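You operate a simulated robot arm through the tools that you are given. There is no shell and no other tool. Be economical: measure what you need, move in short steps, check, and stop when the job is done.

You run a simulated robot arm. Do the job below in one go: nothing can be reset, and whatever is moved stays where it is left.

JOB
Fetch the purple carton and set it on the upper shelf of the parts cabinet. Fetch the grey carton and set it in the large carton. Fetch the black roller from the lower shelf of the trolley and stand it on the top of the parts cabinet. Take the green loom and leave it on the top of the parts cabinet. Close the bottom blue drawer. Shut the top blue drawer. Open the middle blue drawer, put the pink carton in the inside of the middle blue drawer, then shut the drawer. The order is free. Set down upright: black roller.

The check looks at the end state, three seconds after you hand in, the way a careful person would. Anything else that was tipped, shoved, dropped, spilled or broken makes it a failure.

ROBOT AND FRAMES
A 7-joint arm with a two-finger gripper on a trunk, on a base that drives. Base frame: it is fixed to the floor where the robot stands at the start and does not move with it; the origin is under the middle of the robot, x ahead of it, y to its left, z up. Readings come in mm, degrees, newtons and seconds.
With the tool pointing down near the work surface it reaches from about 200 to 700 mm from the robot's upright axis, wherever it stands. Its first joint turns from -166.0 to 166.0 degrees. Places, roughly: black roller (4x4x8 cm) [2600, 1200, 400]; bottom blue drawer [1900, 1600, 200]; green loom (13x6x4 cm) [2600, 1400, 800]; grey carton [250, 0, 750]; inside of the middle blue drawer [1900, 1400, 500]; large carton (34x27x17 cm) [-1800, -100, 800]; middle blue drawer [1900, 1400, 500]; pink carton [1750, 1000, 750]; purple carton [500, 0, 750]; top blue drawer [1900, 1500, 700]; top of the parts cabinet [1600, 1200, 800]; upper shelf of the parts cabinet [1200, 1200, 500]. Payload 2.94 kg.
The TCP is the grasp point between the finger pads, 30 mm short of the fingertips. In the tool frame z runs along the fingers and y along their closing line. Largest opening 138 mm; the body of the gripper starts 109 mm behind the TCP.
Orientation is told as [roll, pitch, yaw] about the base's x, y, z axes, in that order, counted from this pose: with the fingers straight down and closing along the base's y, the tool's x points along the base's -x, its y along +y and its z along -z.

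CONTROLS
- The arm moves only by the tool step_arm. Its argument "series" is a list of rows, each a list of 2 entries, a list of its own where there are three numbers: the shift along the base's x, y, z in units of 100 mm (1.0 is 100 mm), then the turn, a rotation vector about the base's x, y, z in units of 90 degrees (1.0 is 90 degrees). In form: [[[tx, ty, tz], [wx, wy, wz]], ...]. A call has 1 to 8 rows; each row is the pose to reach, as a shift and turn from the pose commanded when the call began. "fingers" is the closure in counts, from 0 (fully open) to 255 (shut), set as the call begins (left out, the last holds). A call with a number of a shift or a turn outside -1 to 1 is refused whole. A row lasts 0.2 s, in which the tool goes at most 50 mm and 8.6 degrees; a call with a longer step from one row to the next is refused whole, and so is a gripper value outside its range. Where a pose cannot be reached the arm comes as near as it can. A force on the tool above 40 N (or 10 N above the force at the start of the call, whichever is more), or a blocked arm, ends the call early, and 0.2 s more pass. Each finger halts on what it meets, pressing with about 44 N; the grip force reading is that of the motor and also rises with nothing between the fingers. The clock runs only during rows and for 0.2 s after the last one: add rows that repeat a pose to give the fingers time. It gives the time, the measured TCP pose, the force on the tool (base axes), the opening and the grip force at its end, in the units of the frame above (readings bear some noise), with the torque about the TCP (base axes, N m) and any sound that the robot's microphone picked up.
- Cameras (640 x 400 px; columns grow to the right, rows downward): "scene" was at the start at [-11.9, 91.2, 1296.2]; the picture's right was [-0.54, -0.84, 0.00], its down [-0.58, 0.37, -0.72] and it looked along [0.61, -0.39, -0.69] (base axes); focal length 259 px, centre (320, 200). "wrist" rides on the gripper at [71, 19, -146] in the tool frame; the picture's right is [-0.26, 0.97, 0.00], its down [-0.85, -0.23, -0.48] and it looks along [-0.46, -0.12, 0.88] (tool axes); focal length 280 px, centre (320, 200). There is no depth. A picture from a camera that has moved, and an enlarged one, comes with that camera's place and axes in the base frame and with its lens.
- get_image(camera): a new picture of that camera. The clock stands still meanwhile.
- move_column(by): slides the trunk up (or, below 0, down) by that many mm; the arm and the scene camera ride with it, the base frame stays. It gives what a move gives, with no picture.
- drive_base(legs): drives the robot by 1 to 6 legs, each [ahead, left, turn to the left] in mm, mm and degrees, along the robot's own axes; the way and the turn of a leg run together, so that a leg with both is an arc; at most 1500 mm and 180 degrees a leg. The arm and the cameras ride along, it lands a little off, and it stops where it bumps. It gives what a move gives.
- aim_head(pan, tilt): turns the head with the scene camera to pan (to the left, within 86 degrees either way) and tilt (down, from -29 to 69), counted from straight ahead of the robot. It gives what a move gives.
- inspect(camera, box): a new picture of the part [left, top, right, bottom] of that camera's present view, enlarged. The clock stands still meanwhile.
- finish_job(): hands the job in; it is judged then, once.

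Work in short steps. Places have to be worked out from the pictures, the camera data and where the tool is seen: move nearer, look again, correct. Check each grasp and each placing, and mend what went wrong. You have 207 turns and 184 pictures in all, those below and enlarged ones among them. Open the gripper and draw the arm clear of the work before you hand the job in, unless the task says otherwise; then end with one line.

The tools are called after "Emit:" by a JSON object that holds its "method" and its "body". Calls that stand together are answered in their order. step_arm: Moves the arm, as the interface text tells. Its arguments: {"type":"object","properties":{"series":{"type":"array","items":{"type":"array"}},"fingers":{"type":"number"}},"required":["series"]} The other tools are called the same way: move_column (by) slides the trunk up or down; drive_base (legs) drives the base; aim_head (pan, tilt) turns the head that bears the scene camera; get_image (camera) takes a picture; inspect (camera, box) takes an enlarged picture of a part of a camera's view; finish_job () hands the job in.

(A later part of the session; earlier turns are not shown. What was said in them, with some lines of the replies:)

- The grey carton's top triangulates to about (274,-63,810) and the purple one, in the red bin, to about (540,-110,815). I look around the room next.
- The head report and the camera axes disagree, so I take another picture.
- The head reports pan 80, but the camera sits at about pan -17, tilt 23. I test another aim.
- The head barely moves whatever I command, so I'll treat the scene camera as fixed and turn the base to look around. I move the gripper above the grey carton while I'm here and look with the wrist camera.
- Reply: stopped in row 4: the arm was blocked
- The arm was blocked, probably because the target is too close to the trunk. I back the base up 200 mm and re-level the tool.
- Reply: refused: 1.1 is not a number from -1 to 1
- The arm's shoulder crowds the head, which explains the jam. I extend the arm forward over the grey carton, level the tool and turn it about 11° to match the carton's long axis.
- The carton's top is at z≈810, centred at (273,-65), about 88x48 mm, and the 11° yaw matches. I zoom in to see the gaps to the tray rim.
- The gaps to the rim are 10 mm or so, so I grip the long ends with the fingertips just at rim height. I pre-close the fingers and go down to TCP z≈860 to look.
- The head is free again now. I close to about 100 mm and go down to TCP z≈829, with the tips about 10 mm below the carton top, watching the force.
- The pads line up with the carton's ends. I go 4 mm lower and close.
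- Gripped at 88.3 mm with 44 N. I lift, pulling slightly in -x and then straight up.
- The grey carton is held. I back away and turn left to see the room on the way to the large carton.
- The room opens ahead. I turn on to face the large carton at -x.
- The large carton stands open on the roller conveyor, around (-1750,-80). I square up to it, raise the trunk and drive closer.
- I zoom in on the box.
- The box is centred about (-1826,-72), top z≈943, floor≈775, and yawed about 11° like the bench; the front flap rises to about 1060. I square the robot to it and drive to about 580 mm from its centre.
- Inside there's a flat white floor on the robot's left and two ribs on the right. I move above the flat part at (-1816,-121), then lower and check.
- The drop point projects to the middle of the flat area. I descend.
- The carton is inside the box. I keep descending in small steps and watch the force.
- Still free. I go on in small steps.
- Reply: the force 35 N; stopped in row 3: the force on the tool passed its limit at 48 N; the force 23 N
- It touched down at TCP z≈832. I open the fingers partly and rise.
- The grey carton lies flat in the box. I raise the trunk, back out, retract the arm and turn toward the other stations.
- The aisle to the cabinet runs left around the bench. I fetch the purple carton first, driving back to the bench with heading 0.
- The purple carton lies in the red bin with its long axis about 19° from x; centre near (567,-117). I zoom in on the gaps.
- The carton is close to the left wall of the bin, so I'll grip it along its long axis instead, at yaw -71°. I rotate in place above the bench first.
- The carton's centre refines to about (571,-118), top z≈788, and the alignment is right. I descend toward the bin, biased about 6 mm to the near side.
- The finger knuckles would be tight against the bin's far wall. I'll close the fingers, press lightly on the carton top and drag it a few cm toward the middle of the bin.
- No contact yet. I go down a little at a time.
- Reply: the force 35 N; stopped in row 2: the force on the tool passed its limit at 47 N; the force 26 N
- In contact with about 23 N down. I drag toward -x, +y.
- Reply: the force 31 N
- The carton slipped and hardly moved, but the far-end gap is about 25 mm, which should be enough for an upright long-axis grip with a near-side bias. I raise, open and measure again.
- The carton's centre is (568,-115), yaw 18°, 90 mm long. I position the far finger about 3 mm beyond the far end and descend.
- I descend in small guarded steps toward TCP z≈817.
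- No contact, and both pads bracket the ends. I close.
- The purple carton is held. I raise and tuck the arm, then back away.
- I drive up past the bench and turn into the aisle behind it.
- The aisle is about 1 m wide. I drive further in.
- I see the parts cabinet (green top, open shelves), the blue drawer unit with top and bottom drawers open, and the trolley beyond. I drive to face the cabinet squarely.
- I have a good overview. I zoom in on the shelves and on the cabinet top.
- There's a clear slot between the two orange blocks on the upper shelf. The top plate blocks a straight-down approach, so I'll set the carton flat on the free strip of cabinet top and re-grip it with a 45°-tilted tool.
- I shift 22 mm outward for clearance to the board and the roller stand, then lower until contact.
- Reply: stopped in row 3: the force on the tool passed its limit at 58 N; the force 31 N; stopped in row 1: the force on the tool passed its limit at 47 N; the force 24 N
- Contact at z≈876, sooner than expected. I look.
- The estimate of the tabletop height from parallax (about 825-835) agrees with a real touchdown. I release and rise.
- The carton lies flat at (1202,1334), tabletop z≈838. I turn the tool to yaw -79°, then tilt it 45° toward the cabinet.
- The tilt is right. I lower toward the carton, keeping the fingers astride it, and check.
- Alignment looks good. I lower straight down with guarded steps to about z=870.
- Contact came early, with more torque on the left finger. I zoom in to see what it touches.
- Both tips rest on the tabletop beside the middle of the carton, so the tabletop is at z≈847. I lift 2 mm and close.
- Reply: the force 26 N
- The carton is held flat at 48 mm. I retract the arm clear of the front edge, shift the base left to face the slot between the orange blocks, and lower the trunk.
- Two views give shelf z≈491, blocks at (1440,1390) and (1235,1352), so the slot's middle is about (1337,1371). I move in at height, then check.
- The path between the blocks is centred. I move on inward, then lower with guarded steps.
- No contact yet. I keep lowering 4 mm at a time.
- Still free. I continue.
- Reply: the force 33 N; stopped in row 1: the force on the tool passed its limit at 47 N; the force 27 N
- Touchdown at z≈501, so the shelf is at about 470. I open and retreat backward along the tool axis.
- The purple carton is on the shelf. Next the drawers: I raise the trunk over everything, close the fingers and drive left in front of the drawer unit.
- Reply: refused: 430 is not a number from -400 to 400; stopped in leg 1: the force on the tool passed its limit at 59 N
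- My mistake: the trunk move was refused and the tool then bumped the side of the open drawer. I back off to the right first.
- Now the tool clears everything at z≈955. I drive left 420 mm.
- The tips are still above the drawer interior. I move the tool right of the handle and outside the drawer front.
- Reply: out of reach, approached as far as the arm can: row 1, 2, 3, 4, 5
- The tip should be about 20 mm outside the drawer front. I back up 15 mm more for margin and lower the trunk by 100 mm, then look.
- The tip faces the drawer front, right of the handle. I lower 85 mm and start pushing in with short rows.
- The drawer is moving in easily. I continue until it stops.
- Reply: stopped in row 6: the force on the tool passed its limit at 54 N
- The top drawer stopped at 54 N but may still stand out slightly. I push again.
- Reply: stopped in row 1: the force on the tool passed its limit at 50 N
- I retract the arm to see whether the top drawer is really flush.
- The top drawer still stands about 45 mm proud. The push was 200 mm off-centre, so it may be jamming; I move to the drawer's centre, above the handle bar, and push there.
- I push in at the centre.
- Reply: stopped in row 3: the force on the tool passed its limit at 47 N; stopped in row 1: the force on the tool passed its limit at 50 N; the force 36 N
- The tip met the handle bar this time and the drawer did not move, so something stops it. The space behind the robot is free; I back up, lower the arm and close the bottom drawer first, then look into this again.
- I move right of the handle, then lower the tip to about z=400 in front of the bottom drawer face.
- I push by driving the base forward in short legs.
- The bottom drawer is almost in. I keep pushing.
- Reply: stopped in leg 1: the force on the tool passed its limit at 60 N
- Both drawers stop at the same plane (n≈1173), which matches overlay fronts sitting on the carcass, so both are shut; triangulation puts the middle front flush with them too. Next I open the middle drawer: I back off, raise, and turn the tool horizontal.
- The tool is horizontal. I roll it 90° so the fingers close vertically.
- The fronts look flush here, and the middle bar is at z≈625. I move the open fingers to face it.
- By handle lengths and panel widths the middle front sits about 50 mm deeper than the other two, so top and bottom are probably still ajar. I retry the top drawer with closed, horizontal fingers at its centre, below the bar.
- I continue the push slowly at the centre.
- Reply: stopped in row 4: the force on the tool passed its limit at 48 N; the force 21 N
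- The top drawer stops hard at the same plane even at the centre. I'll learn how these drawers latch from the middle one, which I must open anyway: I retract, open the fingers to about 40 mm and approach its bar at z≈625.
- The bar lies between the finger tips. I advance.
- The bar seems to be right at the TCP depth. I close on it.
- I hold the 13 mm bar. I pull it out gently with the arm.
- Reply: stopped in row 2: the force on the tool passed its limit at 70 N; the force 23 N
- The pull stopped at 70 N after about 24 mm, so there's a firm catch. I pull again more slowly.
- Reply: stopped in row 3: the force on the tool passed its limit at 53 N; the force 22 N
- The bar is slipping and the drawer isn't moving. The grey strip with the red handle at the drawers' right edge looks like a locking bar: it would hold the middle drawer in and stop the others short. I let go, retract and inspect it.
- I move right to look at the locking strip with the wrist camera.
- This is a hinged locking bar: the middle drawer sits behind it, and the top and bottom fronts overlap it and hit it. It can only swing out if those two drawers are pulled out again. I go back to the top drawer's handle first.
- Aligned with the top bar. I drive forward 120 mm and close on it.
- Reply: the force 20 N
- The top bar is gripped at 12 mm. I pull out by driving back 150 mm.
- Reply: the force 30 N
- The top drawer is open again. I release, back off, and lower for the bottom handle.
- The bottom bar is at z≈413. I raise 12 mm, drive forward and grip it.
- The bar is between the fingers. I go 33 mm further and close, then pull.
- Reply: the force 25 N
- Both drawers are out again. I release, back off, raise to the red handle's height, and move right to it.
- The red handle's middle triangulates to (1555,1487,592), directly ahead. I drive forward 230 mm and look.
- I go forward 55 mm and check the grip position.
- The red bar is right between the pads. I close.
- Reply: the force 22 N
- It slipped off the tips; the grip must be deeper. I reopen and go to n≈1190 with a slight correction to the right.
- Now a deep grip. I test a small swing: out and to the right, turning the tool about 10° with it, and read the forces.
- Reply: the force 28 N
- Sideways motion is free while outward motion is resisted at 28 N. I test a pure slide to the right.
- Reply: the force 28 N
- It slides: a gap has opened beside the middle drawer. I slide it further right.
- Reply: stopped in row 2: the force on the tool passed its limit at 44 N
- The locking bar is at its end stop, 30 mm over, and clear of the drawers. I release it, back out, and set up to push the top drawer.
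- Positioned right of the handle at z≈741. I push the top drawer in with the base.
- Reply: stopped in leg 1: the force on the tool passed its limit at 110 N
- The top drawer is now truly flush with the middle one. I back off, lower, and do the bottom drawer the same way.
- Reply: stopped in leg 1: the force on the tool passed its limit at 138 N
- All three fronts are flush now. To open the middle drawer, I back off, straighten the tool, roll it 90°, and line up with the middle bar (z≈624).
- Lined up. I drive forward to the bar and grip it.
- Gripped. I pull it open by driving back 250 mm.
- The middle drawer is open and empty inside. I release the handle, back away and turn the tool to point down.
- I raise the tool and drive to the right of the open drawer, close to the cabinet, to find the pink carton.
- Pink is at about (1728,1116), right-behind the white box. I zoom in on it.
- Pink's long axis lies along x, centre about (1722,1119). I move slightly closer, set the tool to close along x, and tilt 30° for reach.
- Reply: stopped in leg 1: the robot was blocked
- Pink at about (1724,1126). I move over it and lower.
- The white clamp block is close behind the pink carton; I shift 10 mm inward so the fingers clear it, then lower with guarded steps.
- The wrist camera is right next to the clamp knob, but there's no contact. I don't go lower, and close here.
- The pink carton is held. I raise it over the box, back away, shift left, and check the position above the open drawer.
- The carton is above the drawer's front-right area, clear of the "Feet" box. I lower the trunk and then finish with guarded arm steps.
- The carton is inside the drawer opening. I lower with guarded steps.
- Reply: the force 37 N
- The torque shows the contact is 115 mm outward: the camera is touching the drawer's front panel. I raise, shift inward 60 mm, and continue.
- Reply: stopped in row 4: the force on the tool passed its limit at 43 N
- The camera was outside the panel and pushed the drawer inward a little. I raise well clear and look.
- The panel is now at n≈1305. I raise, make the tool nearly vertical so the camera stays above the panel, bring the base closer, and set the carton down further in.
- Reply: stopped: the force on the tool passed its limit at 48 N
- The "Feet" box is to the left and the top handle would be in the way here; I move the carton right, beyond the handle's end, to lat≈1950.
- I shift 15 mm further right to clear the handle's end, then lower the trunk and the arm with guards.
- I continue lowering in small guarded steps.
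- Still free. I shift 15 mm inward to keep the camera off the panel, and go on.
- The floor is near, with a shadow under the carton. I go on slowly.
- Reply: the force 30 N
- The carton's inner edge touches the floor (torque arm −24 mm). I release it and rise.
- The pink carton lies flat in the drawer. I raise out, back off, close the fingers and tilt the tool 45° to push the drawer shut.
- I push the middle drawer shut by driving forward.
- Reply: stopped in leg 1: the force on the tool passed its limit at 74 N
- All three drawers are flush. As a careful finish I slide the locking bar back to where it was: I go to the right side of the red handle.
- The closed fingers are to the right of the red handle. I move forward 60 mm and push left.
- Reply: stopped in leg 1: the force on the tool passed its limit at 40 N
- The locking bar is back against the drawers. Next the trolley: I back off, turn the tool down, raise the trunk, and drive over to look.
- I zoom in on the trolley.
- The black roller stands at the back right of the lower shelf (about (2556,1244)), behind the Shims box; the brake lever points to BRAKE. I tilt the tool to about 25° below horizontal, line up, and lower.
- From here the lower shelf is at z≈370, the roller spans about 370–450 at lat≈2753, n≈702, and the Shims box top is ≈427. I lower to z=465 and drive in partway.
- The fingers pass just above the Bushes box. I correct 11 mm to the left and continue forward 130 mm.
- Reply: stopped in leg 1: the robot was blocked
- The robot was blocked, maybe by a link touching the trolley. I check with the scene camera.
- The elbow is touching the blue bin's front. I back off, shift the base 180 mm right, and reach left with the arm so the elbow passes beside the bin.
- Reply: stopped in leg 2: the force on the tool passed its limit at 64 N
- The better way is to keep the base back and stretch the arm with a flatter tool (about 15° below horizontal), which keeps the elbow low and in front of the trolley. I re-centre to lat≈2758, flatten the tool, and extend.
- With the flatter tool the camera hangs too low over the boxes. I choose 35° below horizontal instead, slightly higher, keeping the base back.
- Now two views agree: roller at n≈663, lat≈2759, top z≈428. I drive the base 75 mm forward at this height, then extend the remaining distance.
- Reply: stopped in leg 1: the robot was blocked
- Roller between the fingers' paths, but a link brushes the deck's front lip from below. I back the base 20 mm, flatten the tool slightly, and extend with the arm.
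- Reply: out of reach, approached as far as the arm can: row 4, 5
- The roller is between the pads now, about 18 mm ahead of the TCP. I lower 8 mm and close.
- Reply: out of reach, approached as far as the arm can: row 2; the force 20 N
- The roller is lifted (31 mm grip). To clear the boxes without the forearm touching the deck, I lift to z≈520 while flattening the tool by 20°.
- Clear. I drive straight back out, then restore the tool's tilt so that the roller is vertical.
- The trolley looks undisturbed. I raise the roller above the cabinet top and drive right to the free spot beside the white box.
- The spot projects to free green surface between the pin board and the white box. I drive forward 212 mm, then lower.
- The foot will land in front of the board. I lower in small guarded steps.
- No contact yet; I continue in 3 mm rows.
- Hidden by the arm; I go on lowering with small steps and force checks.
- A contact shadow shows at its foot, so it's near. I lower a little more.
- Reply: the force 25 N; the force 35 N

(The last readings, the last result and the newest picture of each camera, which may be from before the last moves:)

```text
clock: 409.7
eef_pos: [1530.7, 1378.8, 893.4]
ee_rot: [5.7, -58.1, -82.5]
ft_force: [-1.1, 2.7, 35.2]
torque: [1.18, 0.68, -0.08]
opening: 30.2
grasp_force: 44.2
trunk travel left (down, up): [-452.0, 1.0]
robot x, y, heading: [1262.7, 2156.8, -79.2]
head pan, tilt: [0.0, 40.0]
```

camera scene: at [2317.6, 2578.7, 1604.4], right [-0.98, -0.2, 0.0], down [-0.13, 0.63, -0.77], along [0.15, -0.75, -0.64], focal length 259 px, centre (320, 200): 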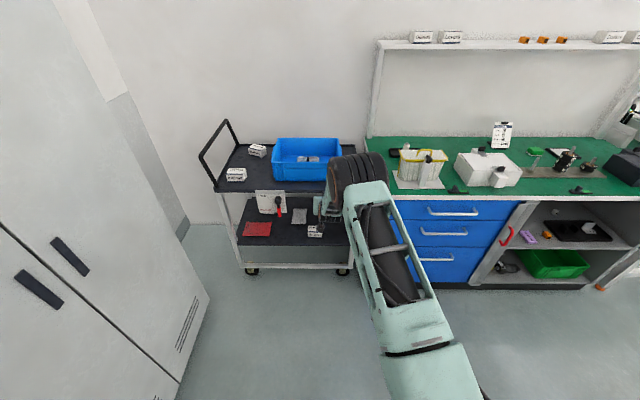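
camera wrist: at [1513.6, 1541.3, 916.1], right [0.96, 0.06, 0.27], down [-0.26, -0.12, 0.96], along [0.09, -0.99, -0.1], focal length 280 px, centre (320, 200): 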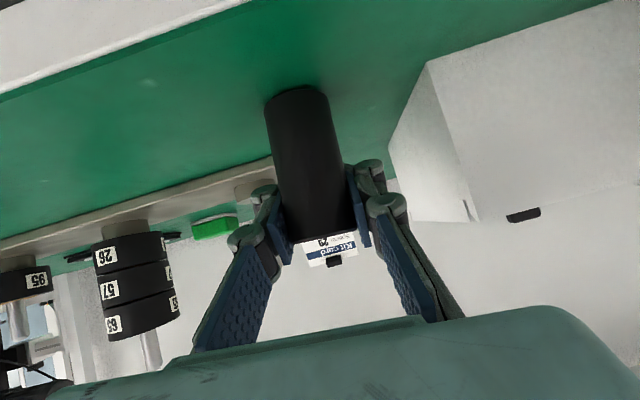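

It's down (35 N, outer edge first). I relieve the pressure by 3 mm, then open gently.

Emit:
{"method": "step_arm", "body": {"series": [[[0, 0, 0.03], [0, 0.008, 0]], [[0, 0, 0.03], [0, 0.008, 0]]]}}

Emit:
{"method": "step_arm", "body": {"series": [[[0, 0, 0], [0, 0, 0]], [[0, 0, 0], [0, 0, 0]], [[0, 0, 0], [0, 0, 0]]], "fingers": 160}}

Emit:
{"method": "get_image", "body": {"camera": "wrist"}}

```text
clock: 410.3
eef_pos: [1530.0, 1378.8, 892.8]
ee_rot: [4.4, -57.6, -81.3]
ft_force: [3.2, -4.7, 26.7]
torque: [0.5, 0.36, -0.01]
opening: 30.3
grasp_force: 44.1
trunk travel left (down, up): [-452.0, 1.0]
robot x, y, heading: [1256.3, 2158.8, -79.1]
head pan, tilt: [0.0, 40.0]
```

```text
clock: 411.1
eef_pos: [1529.9, 1380.4, 884.8]
ee_rot: [4.0, -56.8, -81.1]
ft_force: [0.6, 0.7, -0.6]
torque: [-0.04, 0.0, -0.03]
opening: 51.5
grasp_force: 0.0
trunk travel left (down, up): [-452.0, 1.0]
robot x, y, heading: [1259.3, 2158.4, -79.2]
head pan, tilt: [0.0, 40.0]
```

```text
11 pictures are left
camera wrist: at [1513.8, 1541.6, 905.1], right [0.96, 0.06, 0.26], down [-0.25, -0.12, 0.96], along [0.09, -0.99, -0.1], focal length 280 px, centre (320, 200)
```

wrist: 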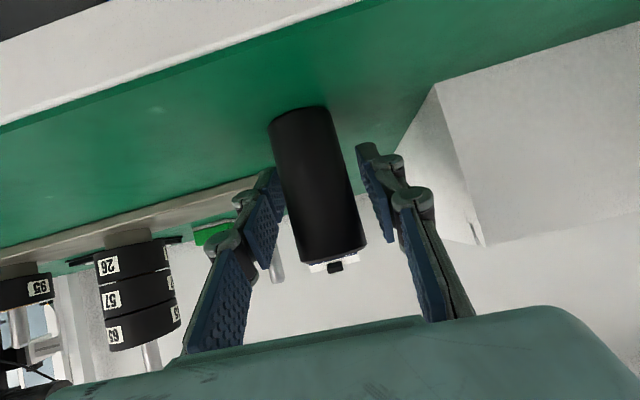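

The roller stands upright. I retreat straight outward.

Emit:
{"method": "step_arm", "body": {"series": [[[-0.04, 0.2, 0], [0, 0, 0]], [[-0.1, 0.5, 0.0], [0, 0, 0]], [[-0.19, 0.95, 0.1], [0, 0, 0]], [[-0.19, 0.95, 0.3], [0, 0, 0]]]}}

Emit:
{"method": "drive_base", "body": {"legs": [[-150, 0, 0]]}}

Emit:
{"method": "step_arm", "body": {"series": [[[0, 0, 0.1], [0.088, 0.017, 0]], [[0, 0, 0.2], [0.176, 0.034, 0]], [[0, 0, 0.4], [0.264, 0.051, 0]], [[0, 0.1, 0.6], [0.352, 0.068, 0]], [[0, 0.2, 0.8], [0.44, 0.085, 0]], [[0, 0.3, 1.0], [0.528, 0.102, 0]], [[0, 0.5, 1.0], [0.616, 0.119, 0]], [[0, 0.6, 1.0], [0.63, 0.122, 0]]], "fingers": 60}}

Emit:
{"method": "drive_base", "body": {"legs": [[0, 1000, 0]]}}

```text
clock: 412.1
eef_pos: [1510.5, 1476.5, 914.8]
ee_rot: [4.2, -56.8, -81.1]
ft_force: [-0.4, -0.1, -0.3]
torque: [-0.01, 0.03, -0.02]
opening: 51.4
grasp_force: 0.0
trunk travel left (down, up): [-452.0, 1.0]
robot x, y, heading: [1260.7, 2151.5, -79.3]
head pan, tilt: [0.0, 40.0]
```

```text
clock: 413.5
eef_pos: [1483.8, 1622.6, 914.5]
ee_rot: [4.2, -56.9, -81.0]
ft_force: [-0.2, 0.4, 0.5]
torque: [0.04, 0.02, -0.02]
opening: 51.4
grasp_force: 0.0
trunk travel left (down, up): [-452.0, 1.0]
robot x, y, heading: [1231.7, 2300.3, -78.9]
head pan, tilt: [0.0, 40.0]
```

```text
clock: 415.3
eef_pos: [1484.9, 1680.4, 1014.5]
ee_rot: [2.4, 0.9, -80.0]
ft_force: [0.2, -0.2, -0.4]
torque: [0.0, 0.02, 0.03]
opening: 105.8
grasp_force: 0.1
trunk travel left (down, up): [-452.0, 1.0]
robot x, y, heading: [1230.5, 2302.7, -79.2]
head pan, tilt: [0.0, 40.0]
```

```text
clock: 424.3
eef_pos: [2457.9, 1870.8, 1015.6]
ee_rot: [2.4, 0.8, -79.9]
ft_force: [0.4, -0.9, 0.6]
torque: [-0.01, -0.02, 0.01]
opening: 105.3
grasp_force: 0.1
trunk travel left (down, up): [-452.0, 1.0]
robot x, y, heading: [2209.1, 2491.6, -78.8]
head pan, tilt: [0.0, 40.0]
```

Now the loom in the blue bin. I drive over so that the wrist camera looks down into it.

Emit:
{"method": "drive_base", "body": {"legs": [[0, 60, 0], [440, 0, 0]]}}

Emit:
{"method": "get_image", "body": {"camera": "wrist"}}

```text
clock: 427.8
eef_pos: [2603.1, 1452.2, 1013.9]
ee_rot: [2.5, 0.9, -79.9]
ft_force: [0.1, -0.6, 0.2]
torque: [0.01, 0.0, -0.02]
opening: 105.6
grasp_force: 0.2
trunk travel left (down, up): [-452.0, 1.0]
robot x, y, heading: [2346.0, 2071.5, -78.9]
head pan, tilt: [0.0, 40.0]
```

```text
10 pictures are left
camera wrist: at [2603.8, 1521.9, 1160.2], right [1.0, -0.09, 0.04], down [-0.1, -0.89, 0.45], along [-0.01, -0.45, -0.89], focal length 280 px, centre (320, 200)
```

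wrist: 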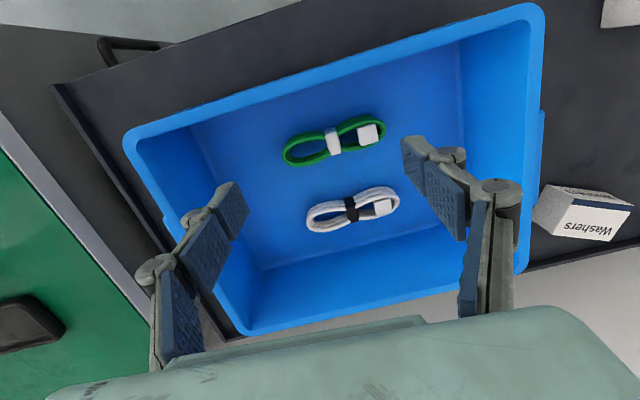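

The green loom lies in the bin at about (2625,1427), long axis along x (+5.5°). I turn the tool to close across it and centre above it.

Emit:
{"method": "step_arm", "body": {"series": [[[0, 0, 0], [0, 0, -0.09]], [[0, 0, 0], [0, 0, -0.18]], [[0, 0, 0], [0, 0, -0.27]], [[0, 0, 0], [0, 0, -0.36]], [[0, 0, 0], [0, 0, -0.45]], [[0, 0, 0], [0, 0, -0.54]], [[0, 0, 0], [0, 0, -0.63]], [[0, 0, 0], [0, 0, -0.72]]], "fingers": 80}}

Emit:
{"method": "step_arm", "body": {"series": [[[0.1, -0.1, 0], [0, 0, -0.09]], [[0.22, -0.24, 0], [0, 0, -0.18]], [[0.22, -0.24, -0.2], [0, 0, -0.27]], [[0.22, -0.24, -0.5], [0.01, -0.02, -0.33]], [[0.22, -0.24, -0.7], [0.01, -0.02, -0.33]], [[0.22, -0.24, -0.7], [0.01, -0.02, -0.33]]]}}

Emit:
{"method": "get_image", "body": {"camera": "wrist"}}

```text
clock: 429.6
eef_pos: [2602.6, 1453.3, 1014.1]
ee_rot: [2.5, 1.0, -144.8]
ft_force: [-0.7, 0.3, 0.0]
torque: [-0.01, 0.01, 0.01]
opening: 94.6
grasp_force: 0.0
trunk travel left (down, up): [-452.0, 1.0]
robot x, y, heading: [2347.9, 2072.1, -78.9]
head pan, tilt: [0.0, 40.0]
```

```text
clock: 431.0
eef_pos: [2623.6, 1428.7, 943.3]
ee_rot: [2.1, 2.9, -174.4]
ft_force: [0.1, 0.2, 0.3]
torque: [-0.01, 0.0, 0.03]
opening: 94.6
grasp_force: 0.1
trunk travel left (down, up): [-452.0, 1.0]
robot x, y, heading: [2347.6, 2072.9, -78.9]
head pan, tilt: [0.0, 40.0]
```

```text
9 pictures are left
camera wrist: at [2688.7, 1421.4, 1092.5], right [-0.17, -0.99, 0.02], down [-0.89, 0.16, 0.42], along [-0.42, 0.05, -0.91], focal length 280 px, centre (320, 200)
```

wrist: 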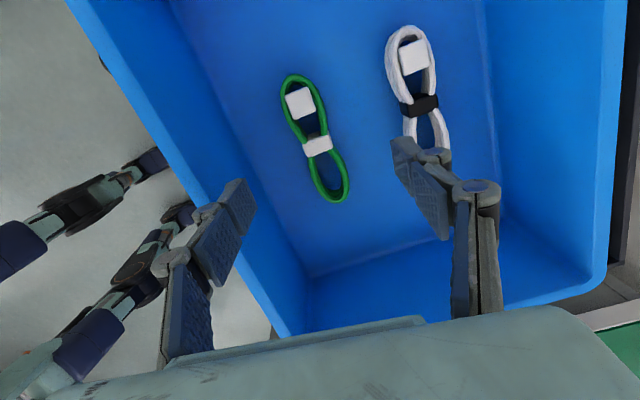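

Well aligned. I narrow the opening to about 78 mm to clear the bin wall and descend.

Emit:
{"method": "step_arm", "body": {"series": [[[0, 0.02, -0.3], [-0.01, 0.03, 0]], [[0, 0.02, -0.65], [-0.01, 0.03, 0]], [[0, 0.02, -0.9], [-0.01, 0.03, 0]], [[0, 0.02, -1.0], [-0.01, 0.03, 0]]], "fingers": 110}}

Emit:
{"method": "get_image", "body": {"camera": "wrist"}}

```text
clock: 432.0
eef_pos: [2623.3, 1432.0, 841.2]
ee_rot: [3.0, 0.1, -174.5]
ft_force: [0.2, 0.1, -0.2]
torque: [-0.01, 0.01, 0.02]
opening: 78.5
grasp_force: 0.0
trunk travel left (down, up): [-452.0, 1.0]
robot x, y, heading: [2349.2, 2073.3, -79.0]
head pan, tilt: [0.0, 40.0]
```

```text
8 pictures are left
camera wrist: at [2695.7, 1426.9, 988.1], right [-0.17, -0.98, 0.05], down [-0.87, 0.17, 0.46], along [-0.46, 0.04, -0.89], focal length 280 px, centre (320, 200)
```

wrist: 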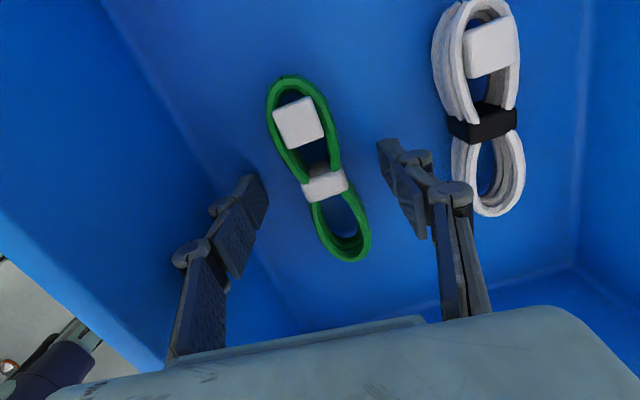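

The loom sits between the fingers, its top near tip level. I lower about 30 mm with guarded steps.

Emit:
{"method": "step_arm", "body": {"series": [[[0, 0, -0.08], [0, 0, 0]], [[0, 0, -0.15], [0, 0, 0]], [[0, 0, -0.2], [0, 0, 0]], [[0, 0, -0.24], [0, 0, 0]], [[0, 0, -0.28], [0, 0, 0]]]}}

Emit:
{"method": "step_arm", "body": {"series": [[[0, 0, -0.04], [0, 0, 0]], [[0, 0, -0.08], [0, 0, 0]], [[0, 0, -0.12], [0, 0, 0]]]}}

```text
clock: 433.0
eef_pos: [2626.1, 1428.5, 829.9]
ee_rot: [3.4, 0.3, -174.3]
ft_force: [-1.6, 6.9, 23.2]
torque: [1.64, 0.32, -0.01]
opening: 92.0
grasp_force: 7.8
trunk travel left (down, up): [-452.0, 1.0]
robot x, y, heading: [2351.8, 2073.8, -78.8]
head pan, tilt: [0.0, 40.0]
stopped in row 5: the force on the tool passed its limit at 43 N (the readings are from after the stop); the commanded pose is now the measured one
```

```text
clock: 433.5
eef_pos: [2626.3, 1424.6, 828.3]
ee_rot: [3.8, 0.5, -174.4]
ft_force: [-2.1, 6.2, 16.1]
torque: [0.31, 0.16, -0.1]
opening: 91.5
grasp_force: 7.9
trunk travel left (down, up): [-452.0, 1.0]
robot x, y, heading: [2344.8, 2070.9, -78.7]
head pan, tilt: [0.0, 40.0]
stopped in row 2: the force on the tool passed its limit at 42 N (the readings are from after the stop); the commanded pose is now the measured one
```

The fingertips are on the bin floor (z≈799). I raise 4 mm and close on the loom.

Emit:
{"method": "step_arm", "body": {"series": [[[0, 0.03, 0.05], [-0.01, 0, 0]], [[0, 0.03, 0.05], [-0.02, 0, 0]]]}}

Emit:
{"method": "step_arm", "body": {"series": [[[0, 0, 0], [0, 0, 0]], [[0, 0, 0], [0, 0, 0]], [[0, 0, 0], [0, 0, 0]], [[0, 0, 0], [0, 0, 0]]], "fingers": 240}}

Emit:
{"method": "get_image", "body": {"camera": "wrist"}}

```text
clock: 434.1
eef_pos: [2626.7, 1428.4, 828.6]
ee_rot: [5.2, 0.0, -174.3]
ft_force: [0.1, 1.5, 6.2]
torque: [0.09, 0.05, 0.01]
opening: 83.5
grasp_force: 0.8
trunk travel left (down, up): [-452.0, 1.0]
robot x, y, heading: [2345.8, 2074.5, -78.9]
head pan, tilt: [0.0, 40.0]
```

```text
clock: 435.1
eef_pos: [2626.8, 1426.0, 837.6]
ee_rot: [6.1, 0.5, -174.3]
ft_force: [-0.7, -8.5, 36.0]
torque: [0.42, 0.36, 0.01]
opening: 27.2
grasp_force: 43.9
trunk travel left (down, up): [-452.0, 1.0]
robot x, y, heading: [2348.1, 2069.9, -79.1]
head pan, tilt: [0.0, 40.0]
```

```text
7 pictures are left
camera wrist: at [2697.5, 1428.4, 983.4], right [-0.17, -0.98, 0.1], down [-0.88, 0.19, 0.44], along [-0.45, -0.02, -0.89], focal length 280 px, centre (320, 200)
```

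wrist: 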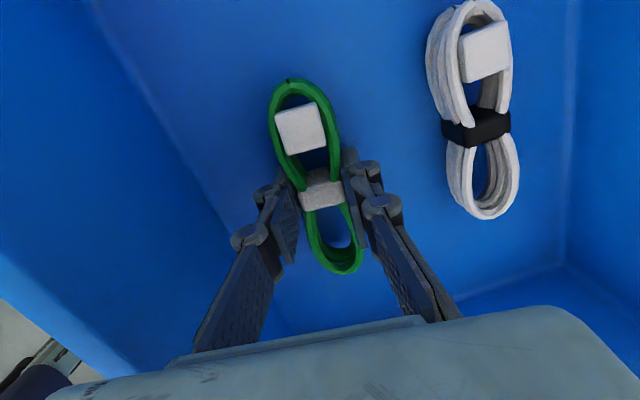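

The loom is gripped at its tie (27 mm). I lift it out of the bin.

Emit:
{"method": "step_arm", "body": {"series": [[[0, 0, 0.2], [0, 0, 0]], [[0, 0, 0.5], [0, 0, 0]], [[0, 0, 0.8], [0, 0, 0]], [[0, 0, 1.0], [0, 0, 0]]]}}

Emit:
{"method": "step_arm", "body": {"series": [[[0, 0, 0.5], [-0.03, 0, 0]], [[0, 0, 1.0], [-0.06, 0, 0]], [[0, 0, 1.0], [-0.06, 0, 0]]]}}

Emit:
{"method": "get_image", "body": {"camera": "wrist"}}

```text
clock: 436.1
eef_pos: [2625.3, 1429.3, 929.3]
ee_rot: [5.2, 0.1, -174.3]
ft_force: [0.6, -0.3, -0.5]
torque: [0.0, 0.0, 0.02]
opening: 26.9
grasp_force: 44.3
trunk travel left (down, up): [-452.0, 1.0]
robot x, y, heading: [2352.0, 2069.3, -78.5]
head pan, tilt: [0.0, 40.0]
```

```text
clock: 436.9
eef_pos: [2624.2, 1429.5, 1029.0]
ee_rot: [10.8, -0.4, -174.2]
ft_force: [0.0, -0.3, -0.8]
torque: [0.01, 0.02, 0.01]
opening: 26.7
grasp_force: 44.2
trunk travel left (down, up): [-452.0, 1.0]
robot x, y, heading: [2343.5, 2075.1, -78.7]
head pan, tilt: [0.0, 40.0]
```

```text
6 pictures are left
camera wrist: at [2696.2, 1445.0, 1174.1], right [-0.17, -0.97, 0.18], down [-0.87, 0.23, 0.43], along [-0.46, -0.09, -0.88], focal length 280 px, centre (320, 200)
```

wrist: 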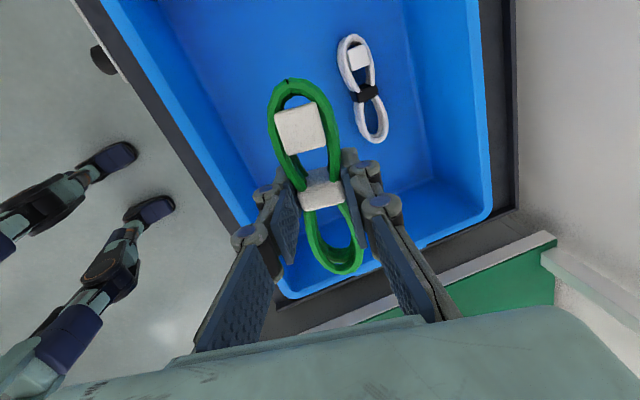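

The loom is out. I restore the tool's tilt, back away from the trolley and drive to the free strip of the cabinet top where the purple carton was staged.

Emit:
{"method": "step_arm", "body": {"series": [[[0, 0, 0.1], [0.03, 0, 0]], [[0, 0, 0.2], [0.055, 0, 0]], [[0, 0, 0.2], [0.055, 0, 0]]]}}

Emit:
{"method": "drive_base", "body": {"legs": [[-320, 0, 0], [0, -1386, 0]]}}

```text
clock: 437.7
eef_pos: [2626.3, 1427.7, 1049.4]
ee_rot: [5.8, 0.1, -174.3]
ft_force: [-0.2, 0.7, -0.1]
torque: [0.0, -0.02, 0.0]
opening: 27.0
grasp_force: 43.7
trunk travel left (down, up): [-452.0, 1.0]
robot x, y, heading: [2351.0, 2070.2, -78.8]
head pan, tilt: [0.0, 40.0]
```

```text
clock: 451.7
eef_pos: [1218.6, 1469.2, 1049.8]
ee_rot: [5.7, 0.1, -173.8]
ft_force: [-0.3, 0.2, 0.1]
torque: [0.0, 0.01, 0.01]
opening: 27.0
grasp_force: 44.6
trunk travel left (down, up): [-452.0, 1.0]
robot x, y, heading: [937.3, 2107.8, -78.4]
head pan, tilt: [0.0, 40.0]
```

I drive ahead 130 mm and lower to look.

Emit:
{"method": "drive_base", "body": {"legs": [[130, 0, 0]]}}

Emit:
{"method": "step_arm", "body": {"series": [[[0, 0, -0.4], [0, 0, 0]], [[0, 0, -0.8], [0, 0, 0]], [[0, 0, -0.95], [0, 0, 0]], [[0, 0, -0.95], [0, 0, 0]]]}}

Emit:
{"method": "get_image", "body": {"camera": "wrist"}}

```text
clock: 453.0
eef_pos: [1246.9, 1344.2, 1049.3]
ee_rot: [5.8, 0.1, -173.8]
ft_force: [0.0, 0.3, -0.9]
torque: [0.04, -0.01, 0.0]
opening: 26.7
grasp_force: 44.1
trunk travel left (down, up): [-452.0, 1.0]
robot x, y, heading: [959.4, 1982.7, -78.3]
head pan, tilt: [0.0, 40.0]
```

```text
clock: 454.0
eef_pos: [1245.9, 1343.7, 953.8]
ee_rot: [5.8, 0.1, -173.7]
ft_force: [-0.3, -0.4, -0.9]
torque: [-0.03, -0.02, 0.03]
opening: 26.6
grasp_force: 43.6
trunk travel left (down, up): [-452.0, 1.0]
robot x, y, heading: [962.8, 1981.5, -78.5]
head pan, tilt: [0.0, 40.0]
```

```text
5 pictures are left
camera wrist: at [1316.6, 1346.7, 1099.9], right [-0.16, -0.98, 0.1], down [-0.87, 0.18, 0.45], along [-0.46, -0.01, -0.89], focal length 280 px, centre (320, 200)
```

wrist: 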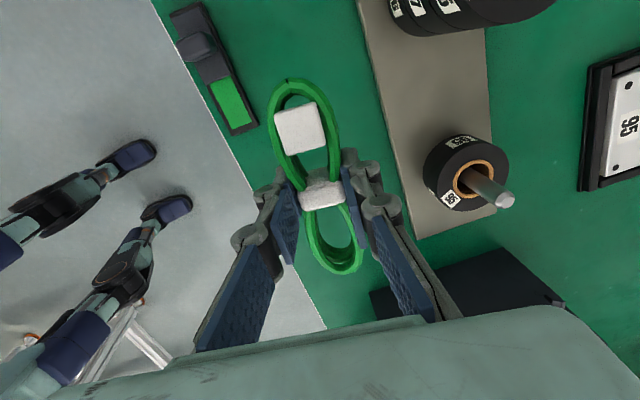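

I shift about 25 mm right and 15 mm inward, away from the label holder, then lower with guarded steps.

Emit:
{"method": "step_arm", "body": {"series": [[[-0.22, -0.19, 0], [0, 0, 0]], [[-0.22, -0.19, -0.3], [0, 0, 0]], [[-0.22, -0.19, -0.5], [0, 0, 0]], [[-0.22, -0.19, -0.57], [0, 0, 0]], [[-0.22, -0.19, -0.61], [0, 0, 0]], [[-0.22, -0.19, -0.65], [0, 0, 0]]]}}

Emit:
{"method": "step_arm", "body": {"series": [[[0, 0, -0.03], [0, 0, 0]], [[0, 0, -0.06], [0, 0, 0]], [[0, 0, -0.09], [0, 0, 0]], [[0, 0, -0.12], [0, 0, 0]]]}}

```text
clock: 455.4
eef_pos: [1224.3, 1325.3, 888.9]
ee_rot: [5.8, 0.1, -173.8]
ft_force: [-0.2, 0.7, -0.4]
torque: [0.0, 0.0, 0.01]
opening: 26.7
grasp_force: 43.8
trunk travel left (down, up): [-452.0, 1.0]
robot x, y, heading: [957.9, 1986.3, -78.3]
head pan, tilt: [0.0, 40.0]
```

```text
clock: 456.4
eef_pos: [1223.1, 1323.7, 881.7]
ee_rot: [6.1, 0.3, -173.7]
ft_force: [-2.4, 4.7, 17.7]
torque: [0.56, -0.25, 0.12]
opening: 27.0
grasp_force: 43.8
trunk travel left (down, up): [-452.0, 1.0]
robot x, y, heading: [964.0, 1983.5, -78.0]
head pan, tilt: [0.0, 40.0]
```

Touchdown at z≈882. I open gently and rise.

Emit:
{"method": "step_arm", "body": {"series": [[[0, 0, 0.01], [0, 0, 0]], [[0, 0, 0.01], [0, 0, 0]], [[0, 0, 0.01], [0, 0, 0]], [[0, 0, 0.01], [0, 0, 0]]], "fingers": 150}}

Emit:
{"method": "step_arm", "body": {"series": [[[0, 0, 0.2], [0, 0, 0]], [[0, 0, 0.5], [0, 0, 0]], [[0, 0, 0.9], [0, 0, 0]], [[0, 0, 1.0], [0, 0, 0]], [[0, 0, 1.0], [0, 0, 0]]]}}

Emit:
{"method": "get_image", "body": {"camera": "wrist"}}

```text
clock: 457.4
eef_pos: [1222.8, 1324.1, 879.4]
ee_rot: [5.9, 0.1, -173.7]
ft_force: [-0.3, -0.9, 1.6]
torque: [0.01, 0.02, 0.03]
opening: 59.0
grasp_force: 0.0
trunk travel left (down, up): [-452.0, 1.0]
robot x, y, heading: [962.3, 1984.7, -78.3]
head pan, tilt: [0.0, 40.0]
```

```text
clock: 458.6
eef_pos: [1223.1, 1326.8, 977.9]
ee_rot: [5.8, 0.2, -173.9]
ft_force: [-0.2, 0.2, 0.3]
torque: [-0.01, -0.01, -0.01]
opening: 56.9
grasp_force: 0.1
trunk travel left (down, up): [-452.0, 1.0]
robot x, y, heading: [960.4, 1986.5, -78.4]
head pan, tilt: [0.0, 40.0]
```

```text
4 pictures are left
camera wrist: at [1294.7, 1329.3, 1123.8], right [-0.16, -0.98, 0.1], down [-0.87, 0.18, 0.45], along [-0.46, -0.01, -0.89], focal length 280 px, centre (320, 200)
```

wrist: 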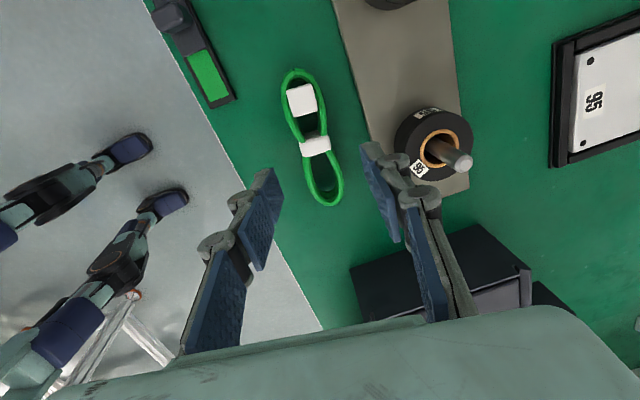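

The loom lies flat on the cabinet top. I raise, back clear of the work, and take a last overview.

Emit:
{"method": "step_arm", "body": {"series": [[[0, 0, 0.4], [0, 0, 0]], [[0, 0, 0.7], [0, 0, 0]], [[0, 0, 0.7], [0, 0, 0]]], "fingers": 0}}

Emit:
{"method": "drive_base", "body": {"legs": [[-200, 0, 0], [0, 550, 0]]}}

Emit:
{"method": "get_image", "body": {"camera": "scene"}}

```text
clock: 459.4
eef_pos: [1224.4, 1326.0, 1047.7]
ee_rot: [5.8, 0.1, -173.8]
ft_force: [0.3, -0.1, 0.0]
torque: [0.01, -0.01, 0.02]
opening: 137.9
grasp_force: 0.1
trunk travel left (down, up): [-452.0, 1.0]
robot x, y, heading: [961.5, 1983.4, -78.3]
head pan, tilt: [0.0, 40.0]
```

```text
clock: 465.8
eef_pos: [1706.3, 1632.1, 1047.9]
ee_rot: [5.8, 0.1, -173.9]
ft_force: [0.4, 0.5, 0.7]
torque: [0.0, 0.01, 0.01]
opening: 138.1
grasp_force: 0.1
trunk travel left (down, up): [-452.0, 1.0]
robot x, y, heading: [1447.3, 2291.7, -78.6]
head pan, tilt: [0.0, 40.0]
```

```text
3 pictures are left
camera scene: at [1576.9, 2312.9, 1604.4], right [-0.98, -0.2, 0.0], down [-0.13, 0.63, -0.77], along [0.15, -0.75, -0.64], focal length 259 px, centre (320, 200)
```

scene: 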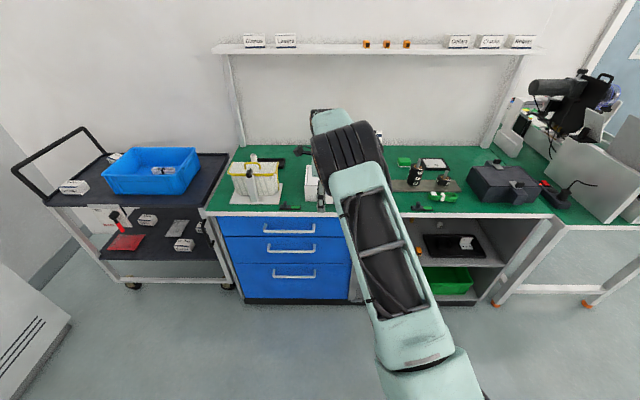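

The arm hides the roller and the shelf. I move left once more for a final check.

Emit:
{"method": "drive_base", "body": {"legs": [[-80, 430, 0]]}}

Emit:
{"method": "inspect", "body": {"camera": "scene", "box": [300, 100, 640, 320]}}

```text
clock: 470.1
eef_pos: [2110.7, 1794.1, 1047.6]
ee_rot: [5.8, 0.1, -174.0]
ft_force: [-0.1, 0.6, -0.7]
torque: [0.0, 0.01, 0.05]
opening: 138.0
grasp_force: 0.1
trunk travel left (down, up): [-452.0, 1.0]
robot x, y, heading: [1848.6, 2452.2, -78.5]
head pan, tilt: [0.0, 40.0]
```

```text
1.82 times, centred on (470, 210) of scene
camera zoom: at [1981.8, 2476.0, 1604.4], right [-0.98, -0.2, 0.0], down [-0.13, 0.63, -0.77], along [0.15, -0.75, -0.64], focal length 470 px, centre (47, 182)
```

zoom: 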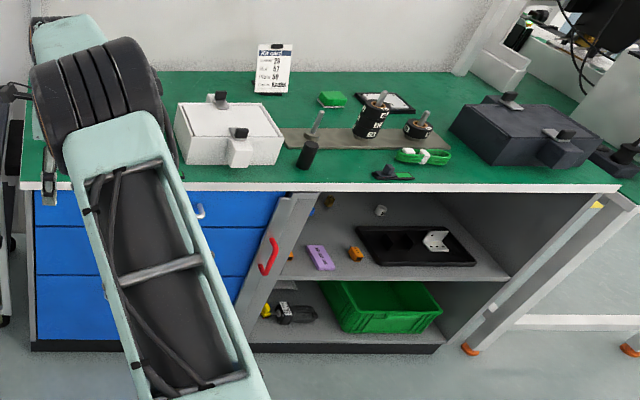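

The roller stands upright, the loom lies on top, the purple carton is on the upper shelf, the drawers are flush, and the gripper is open and clear. I hand in.

Emit:
{"method": "finish_job", "body": {}}

```text
The job is handed in.
```

The whole job is done and handed in, and the last pictures showed everything in its place. The purple carton is on the upper shelf and the grey carton in the large carton. The black roller stands upright on the cabinet top, with the green loom lying beside it. The pink carton is in the middle drawer, and all three blue drawers are shut. A sliding bar had locked the drawers, so I slid it aside to work and then back. Along the way the arm or base lightly bumped the drawers, the trolley and its blue bin, and I saw nothing tipped or moved.
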